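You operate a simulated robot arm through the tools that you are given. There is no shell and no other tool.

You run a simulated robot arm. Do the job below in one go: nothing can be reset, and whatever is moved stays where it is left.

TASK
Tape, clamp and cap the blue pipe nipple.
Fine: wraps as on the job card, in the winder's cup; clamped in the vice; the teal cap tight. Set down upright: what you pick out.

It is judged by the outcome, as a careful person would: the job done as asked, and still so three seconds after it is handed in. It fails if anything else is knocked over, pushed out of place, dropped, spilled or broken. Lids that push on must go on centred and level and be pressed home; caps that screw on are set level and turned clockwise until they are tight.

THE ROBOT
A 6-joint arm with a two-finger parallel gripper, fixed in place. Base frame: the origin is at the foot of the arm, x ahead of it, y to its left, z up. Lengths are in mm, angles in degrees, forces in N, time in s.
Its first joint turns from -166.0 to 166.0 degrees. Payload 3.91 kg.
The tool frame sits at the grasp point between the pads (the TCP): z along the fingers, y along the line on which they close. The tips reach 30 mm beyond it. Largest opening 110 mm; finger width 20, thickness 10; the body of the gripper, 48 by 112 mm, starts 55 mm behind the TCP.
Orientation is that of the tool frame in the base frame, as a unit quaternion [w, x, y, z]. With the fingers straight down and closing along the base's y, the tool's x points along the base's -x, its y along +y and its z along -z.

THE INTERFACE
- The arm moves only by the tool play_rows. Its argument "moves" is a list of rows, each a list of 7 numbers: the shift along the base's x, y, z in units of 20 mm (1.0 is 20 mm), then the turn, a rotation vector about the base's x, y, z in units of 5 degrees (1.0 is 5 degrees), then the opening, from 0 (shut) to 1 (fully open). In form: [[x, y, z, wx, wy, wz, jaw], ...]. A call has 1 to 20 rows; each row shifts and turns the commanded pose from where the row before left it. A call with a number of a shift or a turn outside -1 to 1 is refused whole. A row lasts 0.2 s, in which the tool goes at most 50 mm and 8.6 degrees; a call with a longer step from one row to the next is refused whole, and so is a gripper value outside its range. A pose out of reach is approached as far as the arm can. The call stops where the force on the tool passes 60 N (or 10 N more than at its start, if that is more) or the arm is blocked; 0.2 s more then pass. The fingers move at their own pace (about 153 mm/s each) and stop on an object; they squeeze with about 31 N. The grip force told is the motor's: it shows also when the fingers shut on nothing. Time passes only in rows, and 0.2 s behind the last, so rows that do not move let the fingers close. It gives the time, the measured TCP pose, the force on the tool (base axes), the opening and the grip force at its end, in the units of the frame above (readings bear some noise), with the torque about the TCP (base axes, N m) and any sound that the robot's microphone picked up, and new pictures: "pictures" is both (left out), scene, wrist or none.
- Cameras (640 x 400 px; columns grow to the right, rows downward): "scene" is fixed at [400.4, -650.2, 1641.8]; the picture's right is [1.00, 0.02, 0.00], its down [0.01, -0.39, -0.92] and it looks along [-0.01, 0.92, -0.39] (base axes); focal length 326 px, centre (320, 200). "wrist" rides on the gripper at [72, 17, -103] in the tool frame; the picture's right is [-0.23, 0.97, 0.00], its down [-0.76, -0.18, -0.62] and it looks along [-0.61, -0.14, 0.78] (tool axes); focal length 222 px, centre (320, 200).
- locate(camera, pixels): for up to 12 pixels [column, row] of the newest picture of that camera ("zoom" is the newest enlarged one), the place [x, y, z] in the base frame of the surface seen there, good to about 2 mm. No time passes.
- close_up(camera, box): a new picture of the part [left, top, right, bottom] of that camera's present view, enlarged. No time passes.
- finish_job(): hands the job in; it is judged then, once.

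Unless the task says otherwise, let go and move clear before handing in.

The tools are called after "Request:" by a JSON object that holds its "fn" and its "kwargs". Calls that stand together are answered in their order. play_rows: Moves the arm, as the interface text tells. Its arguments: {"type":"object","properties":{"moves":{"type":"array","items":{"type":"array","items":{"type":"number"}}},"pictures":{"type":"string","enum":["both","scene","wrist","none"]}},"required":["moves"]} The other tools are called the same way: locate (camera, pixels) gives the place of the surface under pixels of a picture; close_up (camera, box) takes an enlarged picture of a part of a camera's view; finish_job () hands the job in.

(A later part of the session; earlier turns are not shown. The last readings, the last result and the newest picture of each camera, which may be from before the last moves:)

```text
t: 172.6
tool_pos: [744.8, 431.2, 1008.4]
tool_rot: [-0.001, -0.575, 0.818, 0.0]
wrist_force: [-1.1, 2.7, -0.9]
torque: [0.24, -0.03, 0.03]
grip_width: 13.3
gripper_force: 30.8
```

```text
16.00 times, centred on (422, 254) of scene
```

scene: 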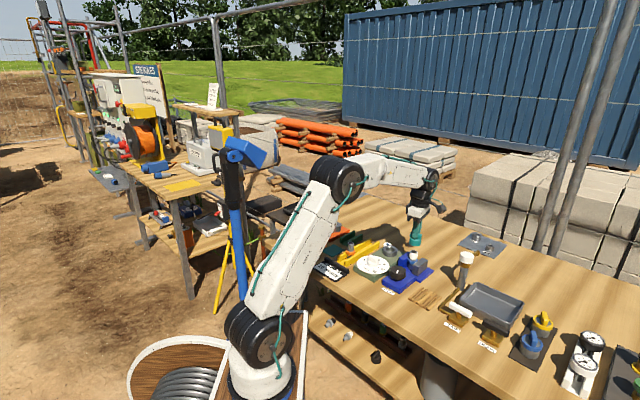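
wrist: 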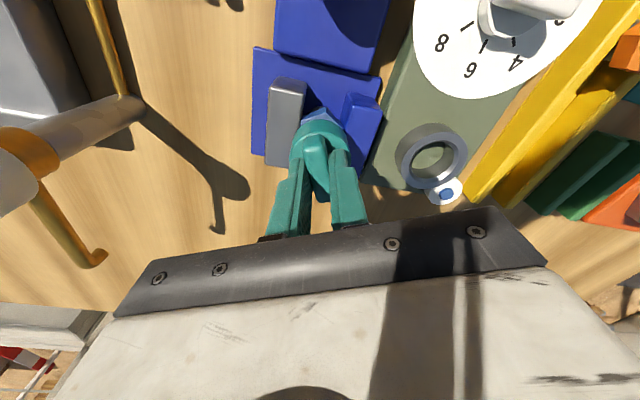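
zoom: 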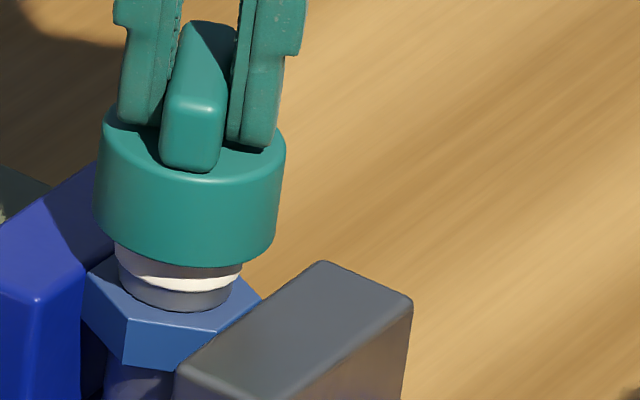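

Regripped with the cap level. I'll turn another half-turn with a matching slow descent.

Request:
{"fn": "play_rows", "kwargs": {"moves": [[0, 0, -0.003, 0, 0, -1, 0], [0, 0, -0.003, 0, 0, -1, 0], [0, 0, -0.003, 0, 0, -1, 0], [0, 0, -0.003, 0, 0, -1, 0], [0, 0, -0.003, 0, 0, -1, 0], [0, 0, -0.003, 0, 0, -1, 0], [0, 0, -0.003, 0, 0, -1, 0], [0, 0, -0.003, 0, 0, -1, 0], [0, 0, -0.003, 0, 0, -1, 0], [0, 0, -0.003, 0, 0, -1, 0], [0, 0, -0.003, 0, 0, -1, 0], [0, 0, -0.003, 0, 0, -1, 0]], "pictures": "none"}}

Request:
{"fn": "play_rows", "kwargs": {"moves": [[0, 0, -0.003, 0, 0, -1, 0], [0, 0, -0.003, 0, 0, -1, 0], [0, 0, -0.003, 0, 0, -1, 0], [0, 0, -0.003, 0, 0, -1, 0], [0, 0, -0.003, 0, 0, -1, 0], [0, 0, -0.003, 0, 0, -1, 0], [0, 0, -0.003, 0, 0, -1, 0], [0, 0, -0.003, 0, 0, -1, 0], [0, 0, -0.003, 0, 0, -1, 0], [0, 0, -0.003, 0, 0, -1, 0], [0, 0, -0.003, 0, 0, -1, 0], [0, 0, -0.003, 0, 0, -1, 0]], "pictures": "none"}}

Request:
{"fn": "play_rows", "kwargs": {"moves": [[0, 0, -0.002, 0, 0, -1, 0], [0, 0, -0.002, 0, 0, -1, 0], [0, 0, -0.002, 0, 0, -1, 0], [0, 0, -0.002, 0, 0, -1, 0], [0, 0, -0.002, 0, 0, -1, 0], [0, 0, -0.002, 0, 0, -1, 0], [0, 0, -0.002, 0, 0, -1, 0], [0, 0, -0.002, 0, 0, -1, 0], [0, 0, -0.002, 0, 0, -1, 0], [0, 0, -0.002, 0, 0, -1, 0], [0, 0, -0.002, 0, 0, -1, 0], [0, 0, -0.002, 0, 0, -1, 0]], "pictures": "none"}}

Request:
{"fn": "close_up", "kwargs": {"camera": "scene", "box": [412, 246, 432, 262]}}

```text
t: 175.2
tool_pos: [744.4, 432.0, 1006.8]
tool_rot: [0.0, -0.087, 0.996, 0.0]
wrist_force: [-5.2, 3.2, 9.3]
torque: [0.11, 0.26, 0.01]
grip_width: 13.1
gripper_force: 30.4
```

```text
t: 177.8
tool_pos: [744.7, 431.1, 1005.5]
tool_rot: [0.0, 0.423, 0.906, 0.0]
wrist_force: [2.3, 7.7, 15.9]
torque: [0.34, -0.26, 0.92]
grip_width: 16.8
gripper_force: 31.0
```

```text
t: 180.4
tool_pos: [744.4, 430.7, 1005.3]
tool_rot: [-0.001, 0.819, 0.573, -0.001]
wrist_force: [3.7, -14.3, 8.9]
torque: [-0.88, -0.07, 0.29]
grip_width: 13.6
gripper_force: 30.8
```

```text
16.00 times, centred on (422, 254) of scene
```

zoom: 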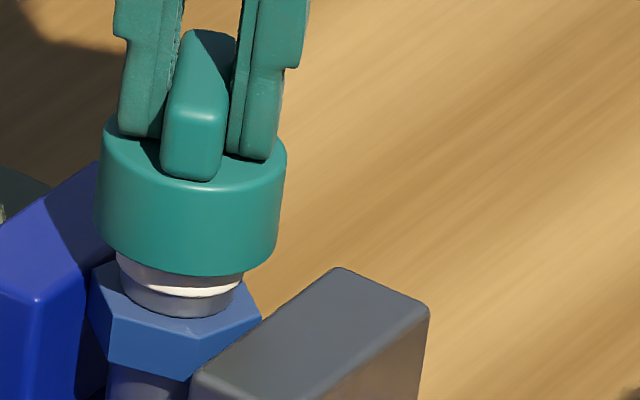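

The torque peaked at 0.92 N·m (cap tight), and in the last part the picture shows the hex and grey jaw have shifted, so I over-turned and the nipple rotated in the jaws. I'll inspect carefully before doing anything else.

Request:
{"fn": "close_up", "kwargs": {"camera": "scene", "box": [385, 235, 445, 290]}}

Request:
{"fn": "close_up", "kwargs": {"camera": "scene", "box": [405, 240, 437, 272]}}

Request:
{"fn": "locate", "kwargs": {"camera": "zoom", "pixels": [[320, 200], [250, 180], [330, 150], [400, 280], [290, 260], [240, 280], [350, 260], [200, 250]]}}

```text
7.27 times, centred on (415, 262) of scene
```

zoom: 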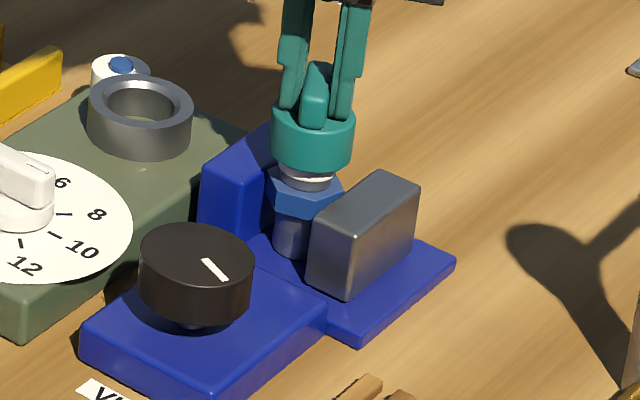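

```text
12.50 times, centred on (421, 256) of scene
```

zoom: 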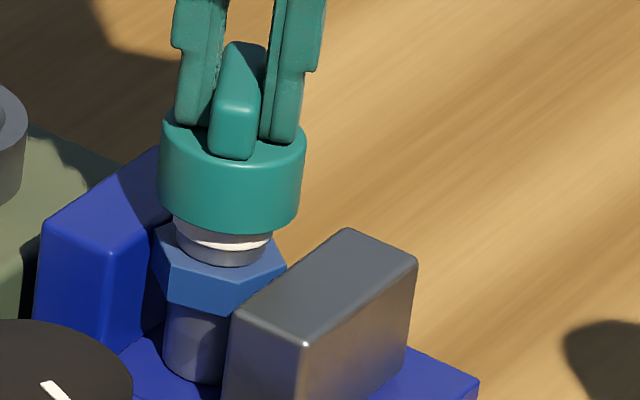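

```text
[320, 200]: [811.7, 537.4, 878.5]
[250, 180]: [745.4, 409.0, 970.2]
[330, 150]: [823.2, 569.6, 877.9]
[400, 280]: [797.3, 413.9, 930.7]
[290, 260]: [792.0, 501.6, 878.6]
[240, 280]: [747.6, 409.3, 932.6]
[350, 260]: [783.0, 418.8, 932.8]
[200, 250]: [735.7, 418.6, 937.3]
```

The vice knob's marker has been driven back and the hex has turned towards its corners between the jaws. I'll zoom onto the hex to see its exact angle.

Request:
{"fn": "close_up", "kwargs": {"camera": "scene", "box": [412, 254, 430, 268]}}

Request:
{"fn": "locate", "kwargs": {"camera": "zoom", "pixels": [[240, 190], [260, 225], [320, 245], [380, 215], [290, 200], [300, 225], [350, 230], [270, 240], [245, 220], [330, 225]]}}

Request:
{"fn": "play_rows", "kwargs": {"moves": [[0, 0, 0, 0, 0, 0, 0]], "pictures": "wrist"}}

Request:
{"fn": "close_up", "kwargs": {"camera": "wrist", "box": [240, 70, 400, 200]}}

```text
16.00 times, centred on (421, 261) of scene
```

zoom: 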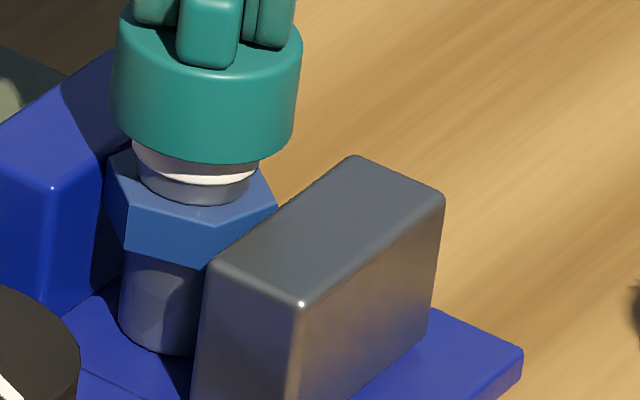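

```text
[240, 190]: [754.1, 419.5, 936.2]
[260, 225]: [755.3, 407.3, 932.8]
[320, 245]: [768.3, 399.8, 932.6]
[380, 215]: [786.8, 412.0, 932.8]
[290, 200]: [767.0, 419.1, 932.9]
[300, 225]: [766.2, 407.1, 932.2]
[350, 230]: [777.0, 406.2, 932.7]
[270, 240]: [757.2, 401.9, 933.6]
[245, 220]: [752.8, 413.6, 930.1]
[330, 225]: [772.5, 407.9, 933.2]
```

```text
t: 180.8
tool_pos: [745.8, 430.3, 1004.9]
tool_rot: [0.0, 0.819, 0.574, 0.0]
wrist_force: [3.6, -16.6, 7.8]
torque: [-1.1, -0.14, 0.26]
grip_width: 13.4
gripper_force: 31.1
```

wrist: 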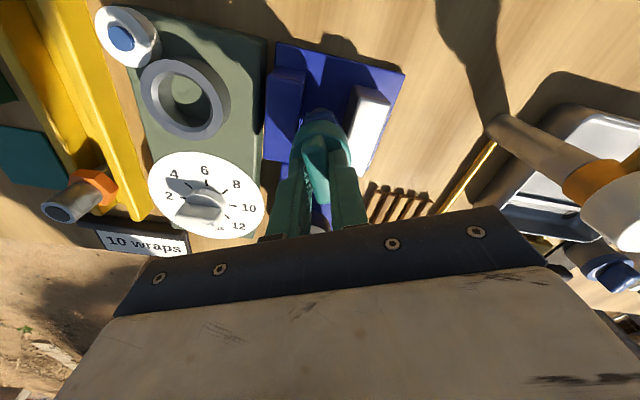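

```text
3.08 times, centred on (320, 135) of wrist
```

zoom: 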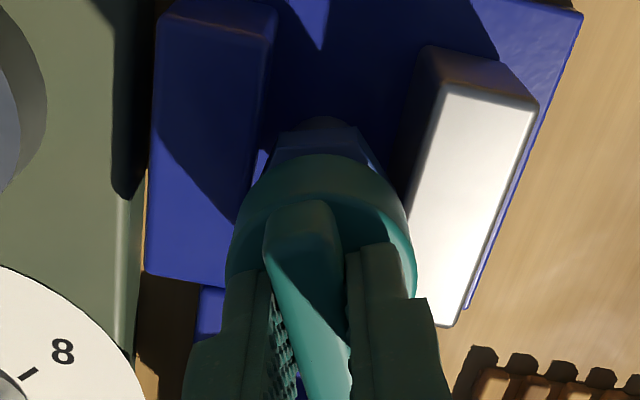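

The hex has turned about 72° in total, passing one flat alignment by roughly 12°, so it's now wedged slightly corner-wise, though the cap itself reached its stop. I'll release the cap, then slacken the vice, square the hex up and re-clamp.

Request:
{"fn": "play_rows", "kwargs": {"moves": [[0, 0, 0, 0, 0, 0, 0.2], [0, 0, 0, 0, 0, 0, 0.3], [0, 0, 0, 0, 0, 0, 0.45], [0, 0, 0, 0, 0, 0, 0.6], [0, 0, 0, 0, 0, 0, 0.6]], "pictures": "wrist"}}

Request:
{"fn": "close_up", "kwargs": {"camera": "scene", "box": [400, 240, 440, 280]}}

Request:
{"fn": "close_up", "kwargs": {"camera": "wrist", "box": [240, 70, 400, 200]}}

```text
t: 182.0
tool_pos: [743.6, 432.1, 1005.0]
tool_rot: [0.0, 0.819, 0.574, 0.001]
wrist_force: [0.1, 0.1, 0.2]
torque: [0.01, 0.02, 0.01]
grip_width: 65.7
gripper_force: 0.1
```

wrist: 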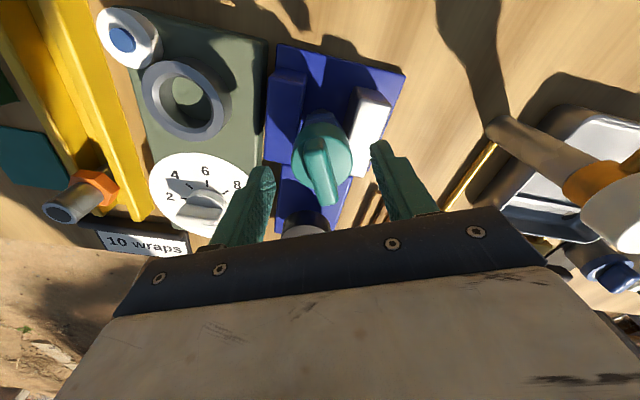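

```text
10.00 times, centred on (420, 260) of scene
```

zoom: 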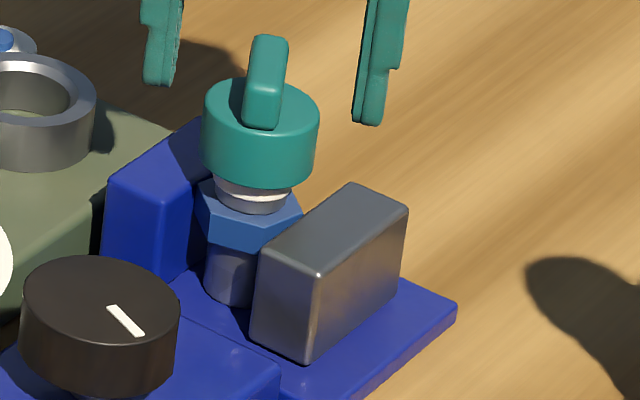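

```text
3.08 times, centred on (320, 135) of wrist
```

zoom: 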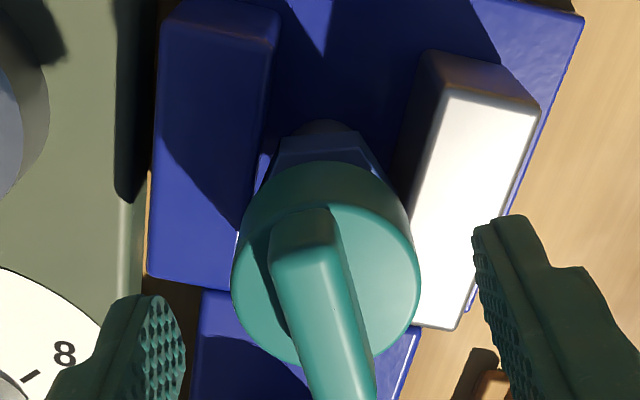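

The assembly is standing free of the gripper. I'll rise and go to the vice knob to slacken it slightly.

Request:
{"fn": "play_rows", "kwargs": {"moves": [[0, 0, 0.8, 0, 0, 0, 0.6], [0, 0, 1, 0, 0, 0, 0.6], [0, 0, 1, 0, 0, 0, 0.6], [0, 0, 0.8, 0, 0, 0, 0.6], [-0.77, -0.89, 0, 0, 0, 0, 0.7], [-0.77, -0.89, 0, 0, 0, 0, 0.7], [-0.77, -0.89, 0, 0, 0, 0, 0.7], [-0.77, -0.89, 0, 0, 0, 0, 0.7], [-0.77, -0.89, 0, 0, 0, 0, 0.7], [0, 0, -0.5, 0, 0, 0, 0.7], [0, 0, 0, 0, 0, 0, 0.7]], "pictures": "wrist"}}

Request:
{"fn": "close_up", "kwargs": {"camera": "scene", "box": [395, 235, 445, 285]}}

Request:
{"fn": "close_up", "kwargs": {"camera": "wrist", "box": [220, 40, 420, 180]}}

```text
t: 184.4
tool_pos: [666.7, 343.4, 1066.5]
tool_rot: [0.001, 0.819, 0.574, 0.0]
wrist_force: [0.2, -0.3, 0.1]
torque: [-0.01, 0.0, -0.01]
grip_width: 77.1
gripper_force: 0.0
```

wrist: 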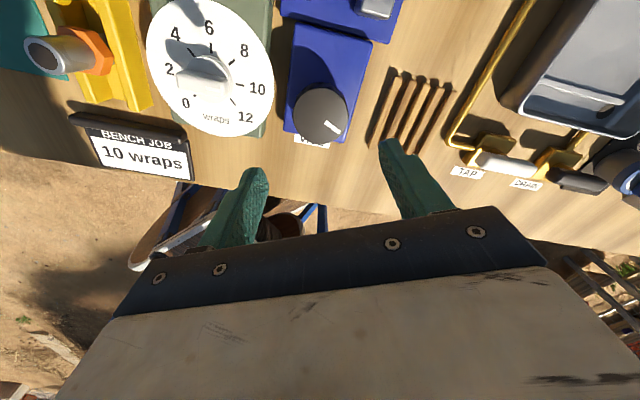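

```text
8.00 times, centred on (420, 260) of scene
```

zoom: 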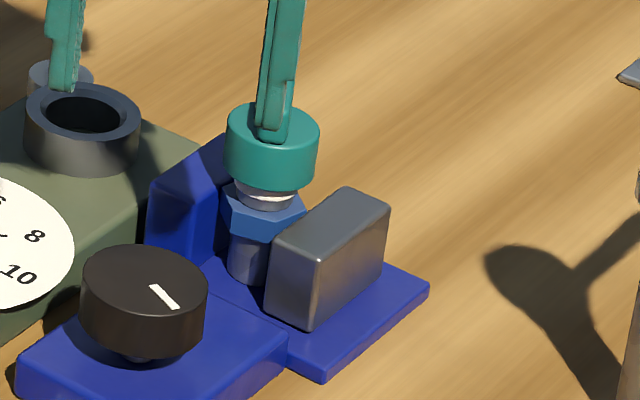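

```text
2.86 times, centred on (320, 110) of wrist
```

zoom: 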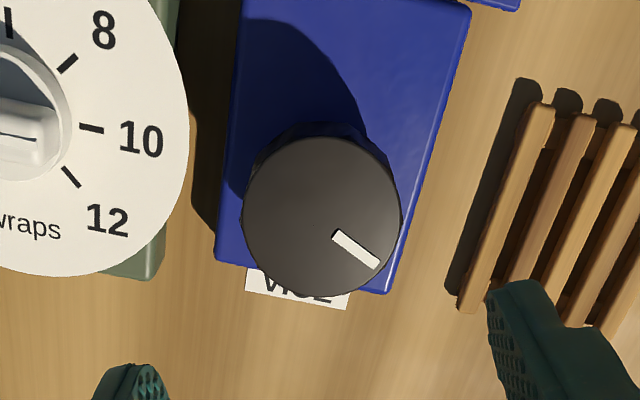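

The dial still reads 10. I'll descend on the vice knob, slacken it by about 45° counter-clockwise and watch the jaw.

Request:
{"fn": "play_rows", "kwargs": {"moves": [[0.03, -0.02, -1, 0, 0, 0, 0.7], [0, 0, -1, 0, 0, 0, 0.7], [0, 0, -1, 0, 0, 0, 0.7], [0, 0, -1, 0, 0, 0, 0.7], [0, 0, -1, 0, 0, 0, 0.7], [0, 0, -0.65, 0, 0, 0, 0.7], [0, 0, 0, 0, 0, 0, 0.55], [0, 0, 0, 0, 0, 0, 0.3], [0, 0, 0, 0, 0, 0, 0.0], [0, 0, 0, 0, 0, 0, 0.0]], "pictures": "none"}}

Request:
{"fn": "play_rows", "kwargs": {"moves": [[0, 0, 0, 0, 0, 1, 0], [0, 0, 0, 0, 0, 1, 0], [0, 0, 0, 0, 0, 1, 0], [0, 0, 0, 0, 0, 1, 0]], "pictures": "none"}}

Request:
{"fn": "close_up", "kwargs": {"camera": "scene", "box": [395, 235, 445, 285]}}

```text
t: 186.6
tool_pos: [667.9, 341.5, 953.9]
tool_rot: [-0.001, 0.818, 0.575, 0.0]
wrist_force: [-0.4, -1.9, -5.1]
torque: [0.17, -0.42, 0.06]
grip_width: 55.6
gripper_force: 44.8
```

```text
t: 187.6
tool_pos: [668.3, 343.0, 954.7]
tool_rot: [-0.001, 0.706, 0.708, -0.001]
wrist_force: [0.0, -8.4, -6.8]
torque: [-0.57, -0.09, -0.16]
grip_width: 55.5
gripper_force: 45.7
```

```text
8.00 times, centred on (420, 260) of scene
```

zoom: 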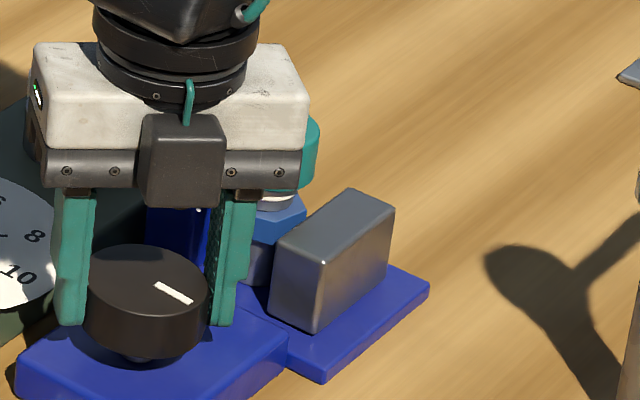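

The jaw is backing away smoothly. I'll turn another 25° counter-clockwise for room to square the hex.

Request:
{"fn": "play_rows", "kwargs": {"moves": [[0, 0, 0, 0, 0, 1, 0], [0, 0, 0, 0, 0, 1, 0], [0, 0, 0, 0, 0, 1, 0], [0, 0, 0, 0, 0, 1, 0], [0, 0, 0, 0, 0, 1, 0], [0, 0, 0, 0, 0, 0, 0]], "pictures": "none"}}

Request:
{"fn": "play_rows", "kwargs": {"moves": [[0, 0, 0, 0, 0, 0, 0.55], [0, 0, 0, 0, 0, 0, 0.7], [0, 0, 0.5, 0, 0, 0, 0.7], [0, 0, 1, 0, 0, 0, 0.7], [0, 0, 1, 0, 0, 0, 0.7], [0, 0, 1, 0, 0, 0, 0.7], [0, 0, 1, 0, 0, 0, 0.7], [0, 0, 1, 0, 0, 0, 0.6], [0, 0, 0.6, 0, 0, 0, 0.6], [0, 0, 0, 0, 0, 0, 0.6]], "pictures": "wrist"}}

Request:
{"fn": "close_up", "kwargs": {"camera": "scene", "box": [400, 240, 440, 280]}}

```text
t: 189.0
tool_pos: [669.5, 341.8, 954.6]
tool_rot: [0.0, 0.536, 0.844, 0.0]
wrist_force: [5.3, -10.4, -8.5]
torque: [-0.16, -0.06, 0.1]
grip_width: 55.6
gripper_force: 44.4
```

```text
t: 191.2
tool_pos: [670.0, 342.7, 1076.4]
tool_rot: [0.0, 0.536, 0.844, 0.0]
wrist_force: [0.3, -0.5, -1.0]
torque: [-0.02, 0.0, -0.03]
grip_width: 65.7
gripper_force: 0.1
```

wrist: 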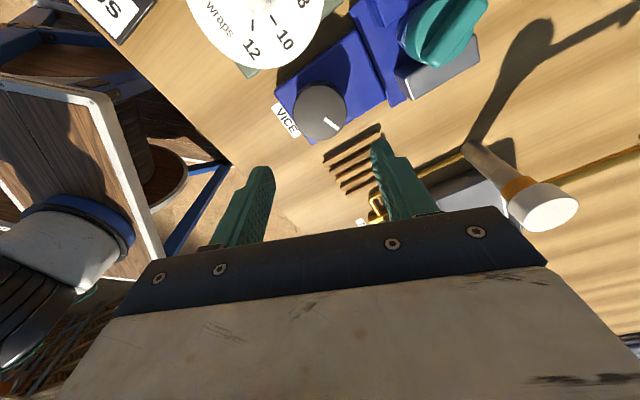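

```text
10.00 times, centred on (420, 260) of scene
```

zoom: 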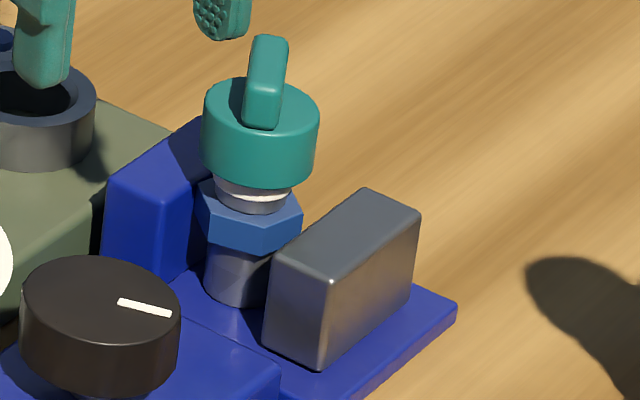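

The jaw is clear and the assembly stands upright by itself. I'll measure the cap's position and the wing's direction now.

Request:
{"fn": "locate", "kwargs": {"camera": "zoom", "pixels": [[206, 140], [225, 165], [260, 175], [295, 165], [313, 150], [268, 45], [262, 110], [268, 75], [208, 215], [255, 232], [295, 218], [240, 280]]}}

Request:
{"fn": "locate", "kwargs": {"camera": "wrist", "pixels": [[470, 5], [420, 55], [445, 30], [405, 35], [455, 55], [475, 45], [420, 75]]}}

```text
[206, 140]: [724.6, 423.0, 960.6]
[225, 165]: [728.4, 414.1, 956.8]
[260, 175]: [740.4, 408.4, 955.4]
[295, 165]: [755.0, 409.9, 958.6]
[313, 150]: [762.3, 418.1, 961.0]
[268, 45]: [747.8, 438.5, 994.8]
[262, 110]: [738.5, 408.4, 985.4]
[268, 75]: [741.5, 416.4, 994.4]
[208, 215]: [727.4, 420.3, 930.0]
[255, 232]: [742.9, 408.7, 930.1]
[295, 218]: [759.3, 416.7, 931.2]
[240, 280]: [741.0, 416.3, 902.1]
```

```text
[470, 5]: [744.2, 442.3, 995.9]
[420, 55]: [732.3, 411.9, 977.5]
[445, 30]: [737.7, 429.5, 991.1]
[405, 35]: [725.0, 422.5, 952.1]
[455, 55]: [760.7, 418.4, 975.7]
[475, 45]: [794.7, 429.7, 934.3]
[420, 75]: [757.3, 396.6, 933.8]
```

The cap's axis is about (744.3,429.5). I'll zoom on the hex to pick out its corners precisely.

Request:
{"fn": "close_up", "kwargs": {"camera": "scene", "box": [413, 253, 433, 267]}}

```text
16.00 times, centred on (423, 260) of scene
```

zoom: 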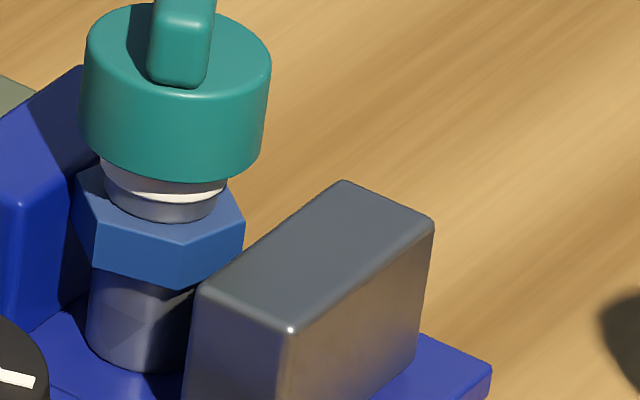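

Request:
{"fn": "locate", "kwargs": {"camera": "zoom", "pixels": [[95, 232], [98, 240], [183, 258], [180, 265], [242, 225], [240, 232], [78, 205], [140, 250], [215, 245], [85, 225], [140, 262], [215, 252]]}}

```text
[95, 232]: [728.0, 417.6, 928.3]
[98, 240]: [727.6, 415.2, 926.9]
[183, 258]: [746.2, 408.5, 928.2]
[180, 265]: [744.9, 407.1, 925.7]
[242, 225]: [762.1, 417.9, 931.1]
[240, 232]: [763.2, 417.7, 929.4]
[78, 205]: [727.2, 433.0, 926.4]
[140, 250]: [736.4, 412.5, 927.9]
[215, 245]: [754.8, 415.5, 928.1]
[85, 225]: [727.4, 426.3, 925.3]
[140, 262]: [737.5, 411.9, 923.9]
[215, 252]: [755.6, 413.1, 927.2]
```

The hex corners give flats about 12° clockwise of alignment. I'll return above the cap at yaw −110°, which lines up with its wing.

Request:
{"fn": "play_rows", "kwargs": {"moves": [[0.414, 0.485, 0, 0, 0, -1, 0.5], [0.414, 0.485, 0, 0, 0, -1, 0.5], [0.414, 0.485, 0, 0, 0, -1, 0.5], [0.414, 0.485, 0, 0, 0, -1, 0.5], [0.414, 0.485, 0, 0, 0, -1, 0.5], [0.414, 0.485, 0, 0, 0, -1, 0.5], [0.414, 0.485, 0, 0, 0, -1, 0.5], [0.414, 0.485, 0, 0, 0, -1, 0.5], [0.414, 0.485, 0, 0, 0, -1, 0.5], [0, 0, 0, 0, 0, 0, 0.5]], "pictures": "wrist"}}

Request:
{"fn": "close_up", "kwargs": {"camera": "wrist", "box": [250, 50, 390, 170]}}

```text
t: 193.4
tool_pos: [742.4, 430.2, 1076.3]
tool_rot: [0.0, 0.819, 0.574, 0.001]
wrist_force: [0.3, 0.2, 0.3]
torque: [0.0, 0.0, 0.01]
grip_width: 55.0
gripper_force: 0.1
```

wrist: 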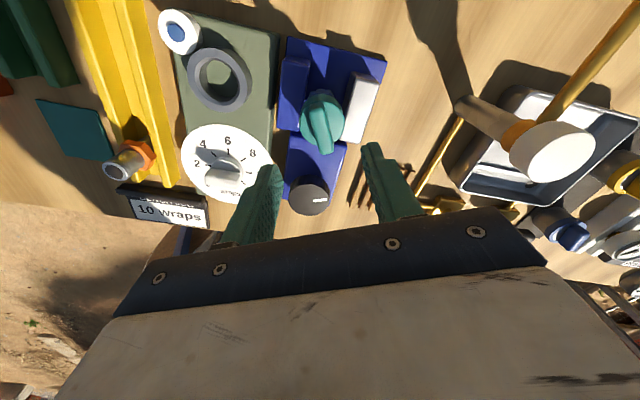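

```text
3.33 times, centred on (320, 110) of wrist
```

zoom: 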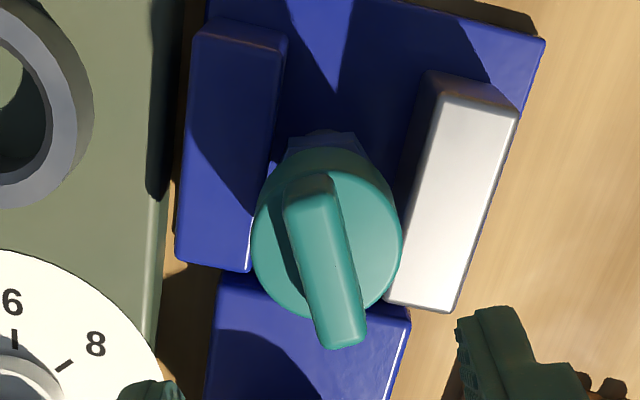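

Request:
{"fn": "locate", "kwargs": {"camera": "zoom", "pixels": [[292, 195], [330, 190], [316, 340], [360, 330], [312, 200], [335, 320], [262, 230], [395, 240], [325, 155], [280, 290], [385, 190], [325, 260]]}}

```text
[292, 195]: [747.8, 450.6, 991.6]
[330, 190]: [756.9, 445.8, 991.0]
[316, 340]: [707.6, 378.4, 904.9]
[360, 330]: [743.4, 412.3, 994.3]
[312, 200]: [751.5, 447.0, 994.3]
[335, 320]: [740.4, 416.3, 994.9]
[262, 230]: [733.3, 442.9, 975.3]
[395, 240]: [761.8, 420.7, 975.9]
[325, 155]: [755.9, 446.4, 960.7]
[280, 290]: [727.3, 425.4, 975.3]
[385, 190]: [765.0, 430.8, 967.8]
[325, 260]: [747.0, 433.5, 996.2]
```

The wing runs at 70° through (746,431.7). I'll average the pose reading to centre the fingers on it well, since the assembly is free-standing.

Request:
{"fn": "play_rows", "kwargs": {"moves": [[0, 0, -0.5, 0, 0, 0, 0.5]], "pictures": "none"}}

Request:
{"fn": "play_rows", "kwargs": {"moves": [[0, 0, 0, 0, 0, 0, 0.5]], "pictures": "none"}}

Request:
{"fn": "play_rows", "kwargs": {"moves": [[0, 0, 0, 0, 0, 0, 0.5]], "pictures": "none"}}

Request:
{"fn": "play_rows", "kwargs": {"moves": [[0, 0, 0, 0, 0, 0, 0.5]], "pictures": "none"}}

```text
t: 193.8
tool_pos: [743.1, 428.8, 1065.6]
tool_rot: [0.0, 0.819, 0.574, 0.0]
wrist_force: [-0.6, 0.3, 0.5]
torque: [0.03, -0.01, 0.03]
grip_width: 54.9
gripper_force: 0.1
```

```text
t: 194.2
tool_pos: [742.5, 430.2, 1066.2]
tool_rot: [0.0, 0.819, 0.574, 0.0]
wrist_force: [-0.2, -0.5, -0.8]
torque: [-0.01, 0.0, 0.01]
grip_width: 55.1
gripper_force: 0.0
```

```text
t: 194.6
tool_pos: [742.1, 429.1, 1066.2]
tool_rot: [0.0, 0.819, 0.575, 0.0]
wrist_force: [-0.1, 0.1, 1.0]
torque: [-0.01, 0.01, 0.03]
grip_width: 55.0
gripper_force: 0.1
```

```text
t: 195.0
tool_pos: [742.6, 429.4, 1066.9]
tool_rot: [0.0, 0.819, 0.574, 0.0]
wrist_force: [0.1, -0.2, -0.2]
torque: [-0.04, 0.0, 0.01]
grip_width: 55.1
gripper_force: 0.0
```

The TCP averages (742.6,429.4), so I'll shift about +2.4 mm in x and descend around the wing with a moderate opening.

Request:
{"fn": "play_rows", "kwargs": {"moves": [[0.12, 0.03, -0.5, 0, 0, 0, 0.45], [0, 0, -0.8, 0, 0, 0, 0.4], [0, 0, -0.8, 0, 0, 0, 0.35], [0, 0, -0.7, 0, 0, 0, 0.35], [0, 0, 0, 0, 0, 0, 0.35]], "pictures": "wrist"}}

Request:
{"fn": "close_up", "kwargs": {"camera": "wrist", "box": [250, 80, 390, 210]}}

Request:
{"fn": "close_up", "kwargs": {"camera": "scene", "box": [405, 235, 440, 270]}}

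```text
t: 196.2
tool_pos: [745.4, 430.1, 1010.4]
tool_rot: [0.0, 0.819, 0.574, 0.0]
wrist_force: [-0.5, 0.3, -0.7]
torque: [0.01, 0.02, -0.02]
grip_width: 38.7
gripper_force: 0.1
```

wrist: 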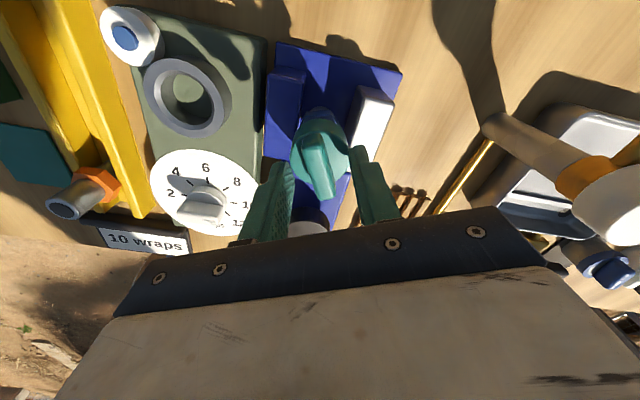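

```text
3.08 times, centred on (320, 145) of wrist
```

zoom: 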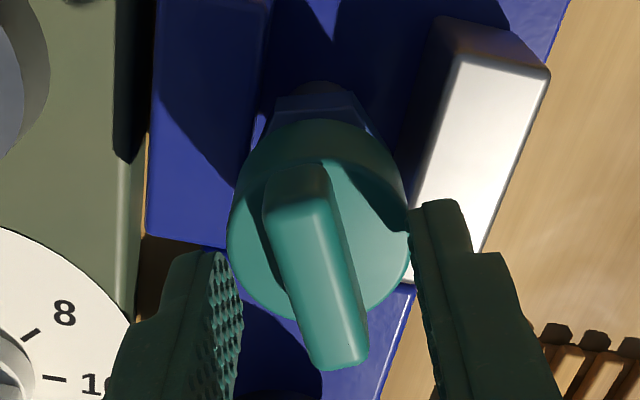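

```text
11.43 times, centred on (422, 252) of scene
```

zoom: 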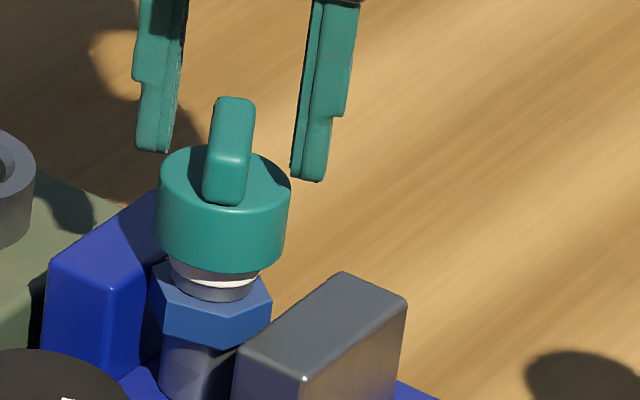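

The wing is nicely centred between the fingers. I'll close gently.

Request:
{"fn": "play_rows", "kwargs": {"moves": [[0, 0, 0, 0, 0, 0, 0.28], [0, 0, 0, 0, 0, 0, 0.22], [0, 0, 0, 0, 0, 0, 0.17], [0, 0, 0, 0, 0, 0, 0.1], [0, 0, 0, 0, 0, 0, 0.0], [0, 0, 0, 0, 0, 0, 0.0]], "pictures": "none"}}

Request:
{"fn": "close_up", "kwargs": {"camera": "scene", "box": [405, 235, 440, 270]}}

```text
t: 197.6
tool_pos: [744.6, 429.8, 1009.9]
tool_rot: [0.0, 0.818, 0.575, -0.001]
wrist_force: [-0.5, -0.1, 0.3]
torque: [-0.03, -0.05, 0.01]
grip_width: 13.3
gripper_force: 30.6
```

```text
11.43 times, centred on (422, 252) of scene
```

zoom: 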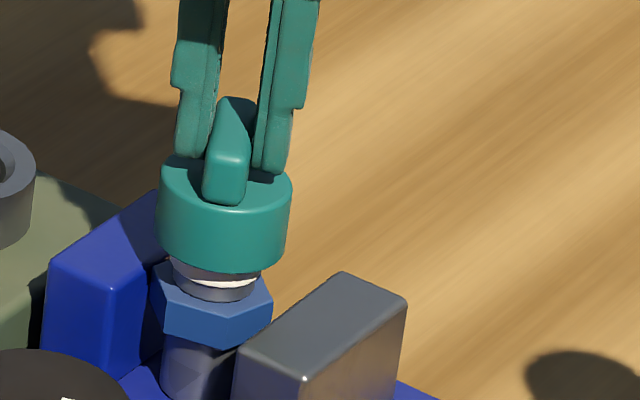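

The wing is gripped without disturbing the assembly. I'll turn it 12° counter-clockwise as one piece (the base is free) to square the hex with the jaws.

Request:
{"fn": "play_rows", "kwargs": {"moves": [[0, 0, 0.01, 0, 0, 0.8, 0], [0, 0, 0, 0, 0, 0.8, 0], [0, 0, 0, 0, 0, 0.8, 0], [0, 0, 0, 0, 0, 0, 0]], "pictures": "none"}}

Request:
{"fn": "close_up", "kwargs": {"camera": "scene", "box": [413, 253, 433, 267]}}

```text
t: 198.6
tool_pos: [745.0, 429.0, 1009.9]
tool_rot: [-0.001, 0.753, 0.658, -0.001]
wrist_force: [0.0, -1.6, 1.3]
torque: [-0.08, 0.0, -0.01]
grip_width: 13.2
gripper_force: 31.1
```

```text
16.00 times, centred on (423, 260) of scene
```

zoom: 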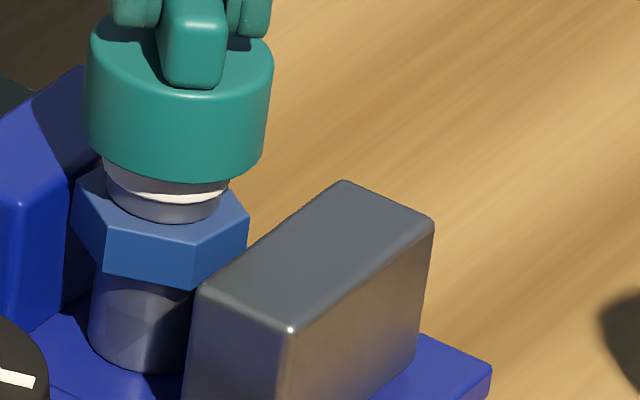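

The hex corners moved round with the cap, with practically no torque. I'll measure the new hex angle.

Request:
{"fn": "locate", "kwargs": {"camera": "zoom", "pixels": [[108, 235], [110, 243], [200, 258], [197, 265], [247, 222], [245, 230], [78, 205], [77, 212], [155, 255], [225, 245], [92, 230], [155, 265]]}}

```text
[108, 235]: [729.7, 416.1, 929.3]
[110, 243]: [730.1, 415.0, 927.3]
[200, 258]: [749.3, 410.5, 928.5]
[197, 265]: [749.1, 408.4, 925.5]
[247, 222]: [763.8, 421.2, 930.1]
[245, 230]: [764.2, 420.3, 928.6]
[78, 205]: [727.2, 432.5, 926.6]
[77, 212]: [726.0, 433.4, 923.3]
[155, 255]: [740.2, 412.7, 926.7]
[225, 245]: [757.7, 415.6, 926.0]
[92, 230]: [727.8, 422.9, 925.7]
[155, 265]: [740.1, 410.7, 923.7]
```

The hex is now about 4–5° short of alignment. I'll add 4.5° and then ease it towards the fixed jaw so the flat beds against it.

Request:
{"fn": "play_rows", "kwargs": {"moves": [[0, 0, 0, 0, 0, 0.9, 0], [0, 0, 0, 0, 0, 0, 0], [-0.035, 0.035, 0, 0, 0, 0, 0], [0, 0, 0, 0, 0, 0, 0]], "pictures": "none"}}

Request:
{"fn": "play_rows", "kwargs": {"moves": [[-0.035, 0.035, 0, 0, 0, 0, 0], [0, 0, 0, 0, 0, 0, 0]], "pictures": "none"}}

Request:
{"fn": "close_up", "kwargs": {"camera": "scene", "box": [413, 253, 433, 267]}}

Request:
{"fn": "locate", "kwargs": {"camera": "zoom", "pixels": [[113, 235], [115, 243], [205, 258], [202, 265], [245, 222], [243, 230], [78, 205], [77, 212], [90, 110], [175, 175], [265, 130], [130, 165]]}}

```text
t: 199.6
tool_pos: [745.0, 429.7, 1011.0]
tool_rot: [0.001, 0.728, 0.686, 0.0]
wrist_force: [1.6, -1.7, 2.7]
torque: [-0.27, -0.03, 0.02]
grip_width: 13.4
gripper_force: 31.7
```

```text
t: 200.2
tool_pos: [744.0, 430.7, 1011.3]
tool_rot: [0.0, 0.728, 0.686, 0.001]
wrist_force: [0.9, 0.5, 4.5]
torque: [-0.15, -0.16, 0.0]
grip_width: 13.2
gripper_force: 31.1
```

```text
16.00 times, centred on (423, 260) of scene
```

zoom: 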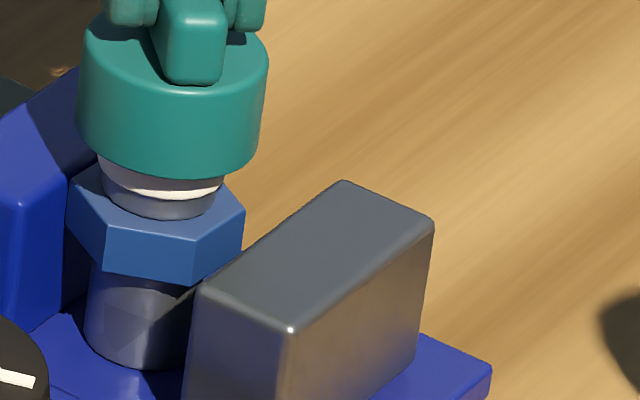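

```text
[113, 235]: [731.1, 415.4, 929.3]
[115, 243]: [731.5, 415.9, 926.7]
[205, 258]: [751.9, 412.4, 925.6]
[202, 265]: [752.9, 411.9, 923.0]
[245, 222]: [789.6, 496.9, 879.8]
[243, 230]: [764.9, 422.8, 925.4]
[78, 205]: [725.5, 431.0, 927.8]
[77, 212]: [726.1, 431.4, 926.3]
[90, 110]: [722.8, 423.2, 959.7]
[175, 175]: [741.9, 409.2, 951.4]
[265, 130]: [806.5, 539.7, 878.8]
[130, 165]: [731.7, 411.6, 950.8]
```

The hex edge is now parallel to the jaw edges in the zoom. I'll release gently and check that it stands.

Request:
{"fn": "play_rows", "kwargs": {"moves": [[0, 0, 0.02, 0, 0, 0, 0], [0, 0, 0, 0, 0, 0, 0.16], [0, 0, 0, 0, 0, 0, 0.22], [0, 0, 0, 0, 0, 0, 0.35], [0, 0, 0, 0, 0, 0, 0.5], [0, 0, 0.5, 0, 0, 0, 0.5], [0, 0, 1, 0, 0, 0, 0.5], [0, 0, 1, 0, 0, 0, 0.5], [0, 0, 1, 0, 0, 0, 0.5], [0, 0, 0, 0, 0, 0, 0.5]], "pictures": "wrist"}}

Request:
{"fn": "close_up", "kwargs": {"camera": "scene", "box": [405, 240, 440, 275]}}

Request:
{"fn": "close_up", "kwargs": {"camera": "wrist", "box": [250, 50, 390, 170]}}

```text
t: 202.4
tool_pos: [744.1, 431.7, 1080.3]
tool_rot: [0.0, 0.728, 0.686, 0.0]
wrist_force: [0.1, 0.5, -0.6]
torque: [-0.01, -0.02, -0.02]
grip_width: 55.1
gripper_force: 0.1
```

wrist: 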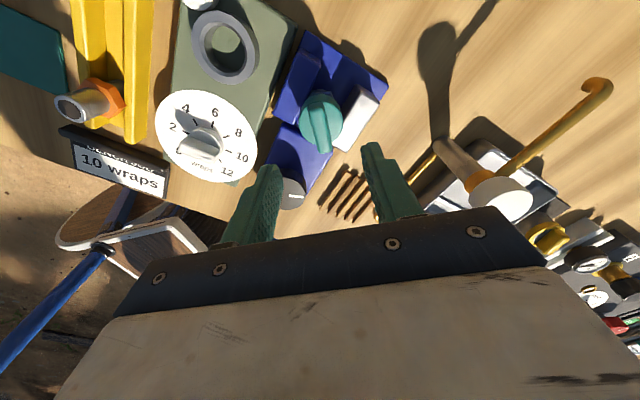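

```text
11.43 times, centred on (422, 258) of scene
```

zoom: 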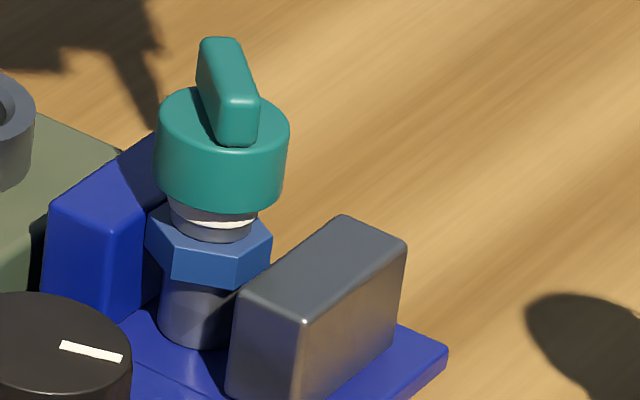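

```text
3.33 times, centred on (320, 110) of wrist
```

zoom: 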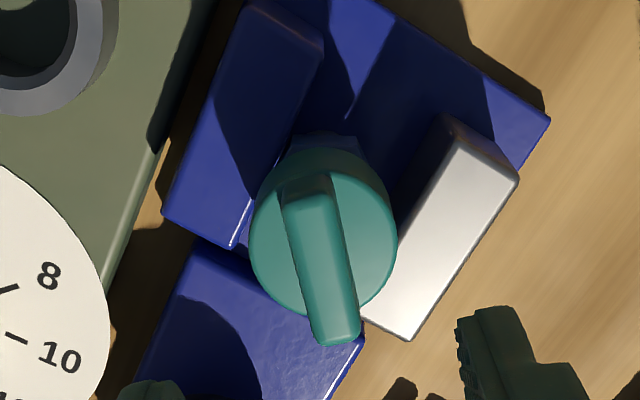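

The assembly stands square in the slot. I'll go back to the vice knob, turning positive on the way for a long clockwise stroke.

Request:
{"fn": "play_rows", "kwargs": {"moves": [[-0.192, -0.22, 0, 0, 0, 1, 0.6], [-0.192, -0.22, 0, 0, 0, 1, 0.6], [-0.192, -0.22, 0, 0, 0, 1, 0.6], [-0.192, -0.22, 0, 0, 0, 1, 0.6], [-0.192, -0.22, 0, 0, 0, 1, 0.6], [-0.192, -0.22, 0, 0, 0, 1, 0.6], [-0.192, -0.22, 0, 0, 0, 1, 0.6], [-0.192, -0.22, 0, 0, 0, 1, 0.6], [-0.192, -0.22, 0, 0, 0, 1, 0.6], [-0.192, -0.22, 0, 0, 0, 1, 0.6], [-0.192, -0.22, 0, 0, 0, 1, 0.6], [-0.192, -0.22, 0, 0, 0, 1, 0.6], [-0.192, -0.22, 0, 0, 0, 1, 0.6], [-0.192, -0.22, 0, 0, 0, 1, 0.6], [-0.192, -0.22, 0, 0, 0, 1, 0.6], [-0.192, -0.22, 0, 0, 0, 1, 0.6], [-0.192, -0.22, 0, 0, 0, 1, 0.6], [-0.192, -0.22, 0, 0, 0, 1, 0.7], [-0.192, -0.22, 0, 0, 0, 1, 0.7], [-0.192, -0.22, 0, 0, 0, 1, 0.7]], "pictures": "none"}}

Request:
{"fn": "play_rows", "kwargs": {"moves": [[0, 0, 0, 0, 0, 1, 0.7], [0, 0, 0, 0, 0, 1, 0.7], [0, 0, 0, 0, 0, 1, 0.7], [0, 0, 0, 0, 0, 0, 0.7]], "pictures": "wrist"}}

Request:
{"fn": "play_rows", "kwargs": {"moves": [[0, 0, 0, 0, 0, 0, 0.7]], "pictures": "none"}}

```text
t: 206.6
tool_pos: [667.5, 343.8, 1080.3]
tool_rot: [0.001, -0.059, 0.998, 0.001]
wrist_force: [0.4, -0.2, -0.8]
torque: [0.01, 0.03, -0.02]
grip_width: 76.8
gripper_force: 0.1
```

```text
t: 207.6
tool_pos: [668.3, 344.1, 1081.7]
tool_rot: [0.0, -0.188, 0.982, 0.0]
wrist_force: [0.6, -1.0, -0.8]
torque: [0.01, -0.01, -0.02]
grip_width: 77.0
gripper_force: 0.1
```

wrist: 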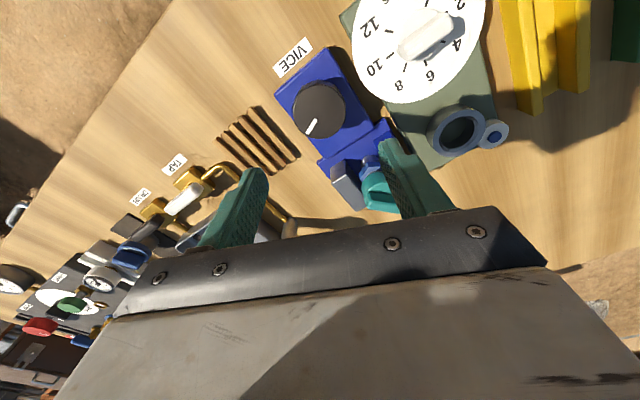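

```text
t: 208.0
tool_pos: [668.5, 343.8, 1080.3]
tool_rot: [0.0, -0.188, 0.982, 0.0]
wrist_force: [0.5, 0.9, 0.1]
torque: [0.0, 0.02, 0.01]
grip_width: 76.9
gripper_force: 0.0
```

Centred over the knob at yaw ≈22°. I'll descend, grip and turn clockwise.

Request:
{"fn": "play_rows", "kwargs": {"moves": [[-0.02, -0.04, -1, 0, 0, 0, 0.7], [0, 0, -1, 0, 0, 0, 0.7], [0, 0, -1, 0, 0, 0, 0.7], [0, 0, -1, 0, 0, 0, 0.7], [0, 0, -1, 0, 0, 0, 0.7], [0, 0, -1, 0, 0, 0, 0.7], [0, 0, -0.35, 0, 0, 0, 0.7], [0, 0, 0, 0, 0, 0, 0.55], [0, 0, 0, 0, 0, 0, 0.3], [0, 0, 0, 0, 0, 0, 0.0], [0, 0, 0, 0, 0, 0, 0.0]], "pictures": "none"}}

Request:
{"fn": "play_rows", "kwargs": {"moves": [[0, 0, 0, 0, 0, -1, 0], [0, 0, 0, 0, 0, -1, 0], [0, 0, 0, 0, 0, -1, 0], [0, 0, 0, 0, 0, -1, 0], [0, 0, 0, 0, 0, -1, 0], [0, 0, 0, 0, 0, -1, 0], [0, 0, 0, 0, 0, -1, 0], [0, 0, 0, 0, 0, -1, 0]], "pictures": "none"}}

Request:
{"fn": "close_up", "kwargs": {"camera": "scene", "box": [395, 235, 445, 285]}}

```text
t: 210.4
tool_pos: [668.2, 342.3, 954.3]
tool_rot: [-0.002, -0.188, 0.982, 0.0]
wrist_force: [-4.5, 3.5, -6.4]
torque: [0.97, 0.09, 0.02]
grip_width: 55.5
gripper_force: 44.9
```

```text
t: 212.2
tool_pos: [666.3, 342.2, 953.1]
tool_rot: [-0.001, 0.161, 0.987, -0.001]
wrist_force: [-9.5, 11.5, -19.2]
torque: [1.25, 0.36, 0.23]
grip_width: 55.6
gripper_force: 45.2
```

```text
8.00 times, centred on (420, 260) of scene
```

zoom: 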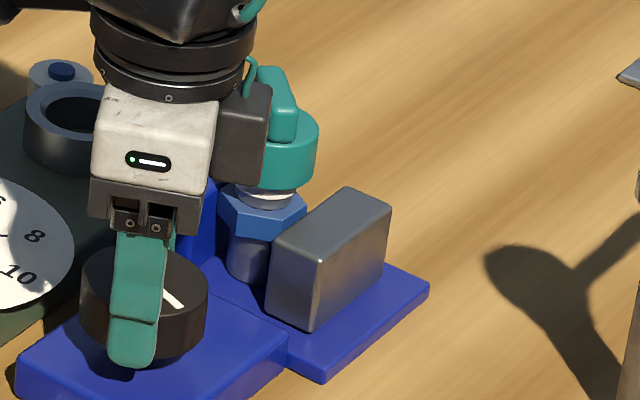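

The knob follows and the jaw is closing. I'll relieve the side and vertical load slightly and keep turning.

Request:
{"fn": "play_rows", "kwargs": {"moves": [[-0.015, 0.015, -0.04, 0, 0, -1, 0], [0, 0, -0.03, 0, 0, -1, 0], [0, 0, 0, 0, 0, -1, 0], [0, 0, 0, 0, 0, -1, 0], [0, 0, 0, 0, 0, -1, 0], [0, 0, 0, 0, 0, -1, 0]], "pictures": "none"}}

Request:
{"fn": "close_up", "kwargs": {"camera": "scene", "box": [395, 235, 445, 285]}}

```text
t: 213.6
tool_pos: [666.6, 343.9, 952.3]
tool_rot: [0.001, 0.41, 0.912, 0.001]
wrist_force: [-4.3, 10.2, 14.1]
torque: [-1.28, 0.08, 0.25]
grip_width: 55.4
gripper_force: 45.1
```

```text
8.00 times, centred on (420, 260) of scene
```

zoom: 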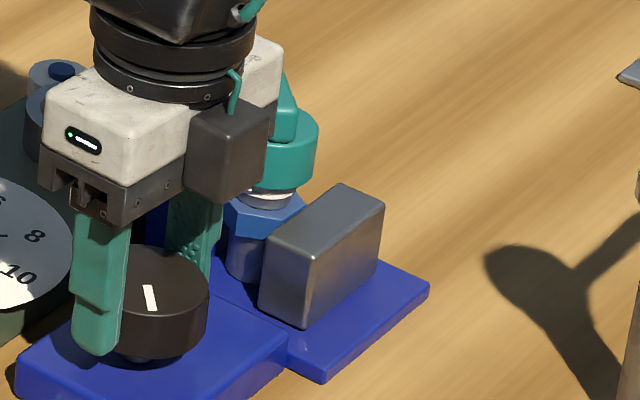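

The jaw is close to the hex again. I'll continue in small steps and watch the torque.

Request:
{"fn": "play_rows", "kwargs": {"moves": [[0, 0, 0, 0, 0, -1, 0], [0, 0, 0, 0, 0, -1, 0], [0, 0, 0, 0, 0, 0, 0]], "pictures": "none"}}

Request:
{"fn": "play_rows", "kwargs": {"moves": [[0, 0, 0, 0, 0, -1, 0], [0, 0, 0, 0, 0, -1, 0], [0, 0, 0, 0, 0, 0, 0]], "pictures": "none"}}

Request:
{"fn": "close_up", "kwargs": {"camera": "scene", "box": [395, 235, 445, 285]}}

```text
t: 214.4
tool_pos: [667.2, 344.6, 953.5]
tool_rot: [0.001, 0.489, 0.872, 0.002]
wrist_force: [4.9, 16.6, 19.1]
torque: [-0.42, -0.23, -0.11]
grip_width: 55.7
gripper_force: 44.5
```

```text
t: 215.2
tool_pos: [668.0, 343.0, 953.5]
tool_rot: [0.0, 0.561, 0.828, 0.001]
wrist_force: [13.3, 19.2, 26.3]
torque: [0.11, -0.3, 0.38]
grip_width: 55.8
gripper_force: 45.3
```

```text
8.00 times, centred on (420, 260) of scene
```

zoom: 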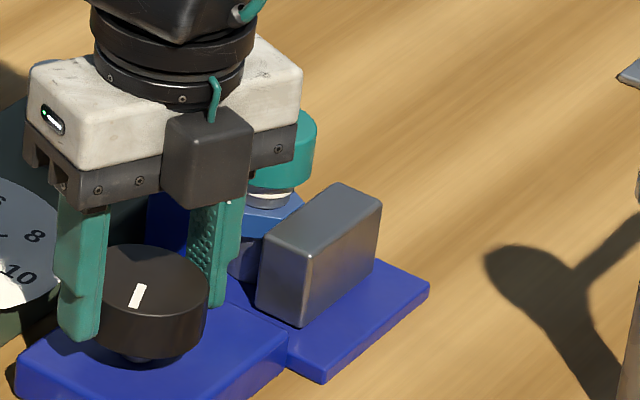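

The torque is starting to rise, but off-axis loads have built up. I'll relieve them and continue.

Request:
{"fn": "play_rows", "kwargs": {"moves": [[0.025, 0.035, 0.05, 0, 0, -1, 0], [0.01, 0.015, 0.04, 0, 0, -1, 0], [0, 0, 0, 0, 0, 0, 0]], "pictures": "none"}}

Request:
{"fn": "play_rows", "kwargs": {"moves": [[0, 0, 0, 0, 0, -1, 0], [0, 0, 0, 0, 0, -1, 0], [0, 0, 0, 0, 0, 0, 0]], "pictures": "none"}}

Request:
{"fn": "close_up", "kwargs": {"camera": "scene", "box": [395, 235, 445, 285]}}

```text
t: 216.0
tool_pos: [668.8, 342.9, 951.7]
tool_rot: [0.0, 0.633, 0.774, -0.001]
wrist_force: [16.5, 3.2, -5.7]
torque: [0.18, -0.9, 0.47]
grip_width: 55.4
gripper_force: 44.9
```

```text
t: 216.8
tool_pos: [668.5, 343.9, 952.5]
tool_rot: [0.0, 0.697, 0.717, -0.002]
wrist_force: [12.9, 8.0, -18.1]
torque: [-0.16, -0.77, 0.98]
grip_width: 55.5
gripper_force: 45.1
```

```text
8.00 times, centred on (420, 260) of scene
```

zoom: 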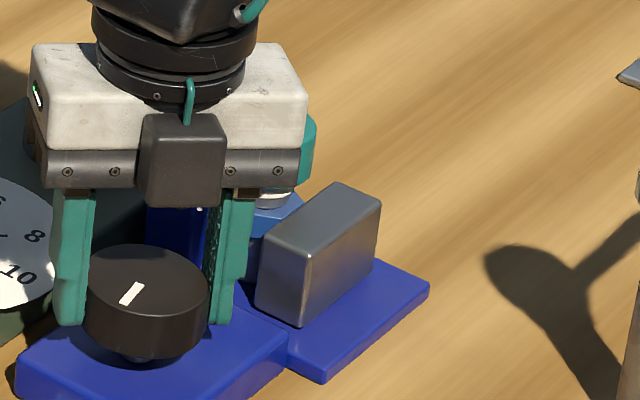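

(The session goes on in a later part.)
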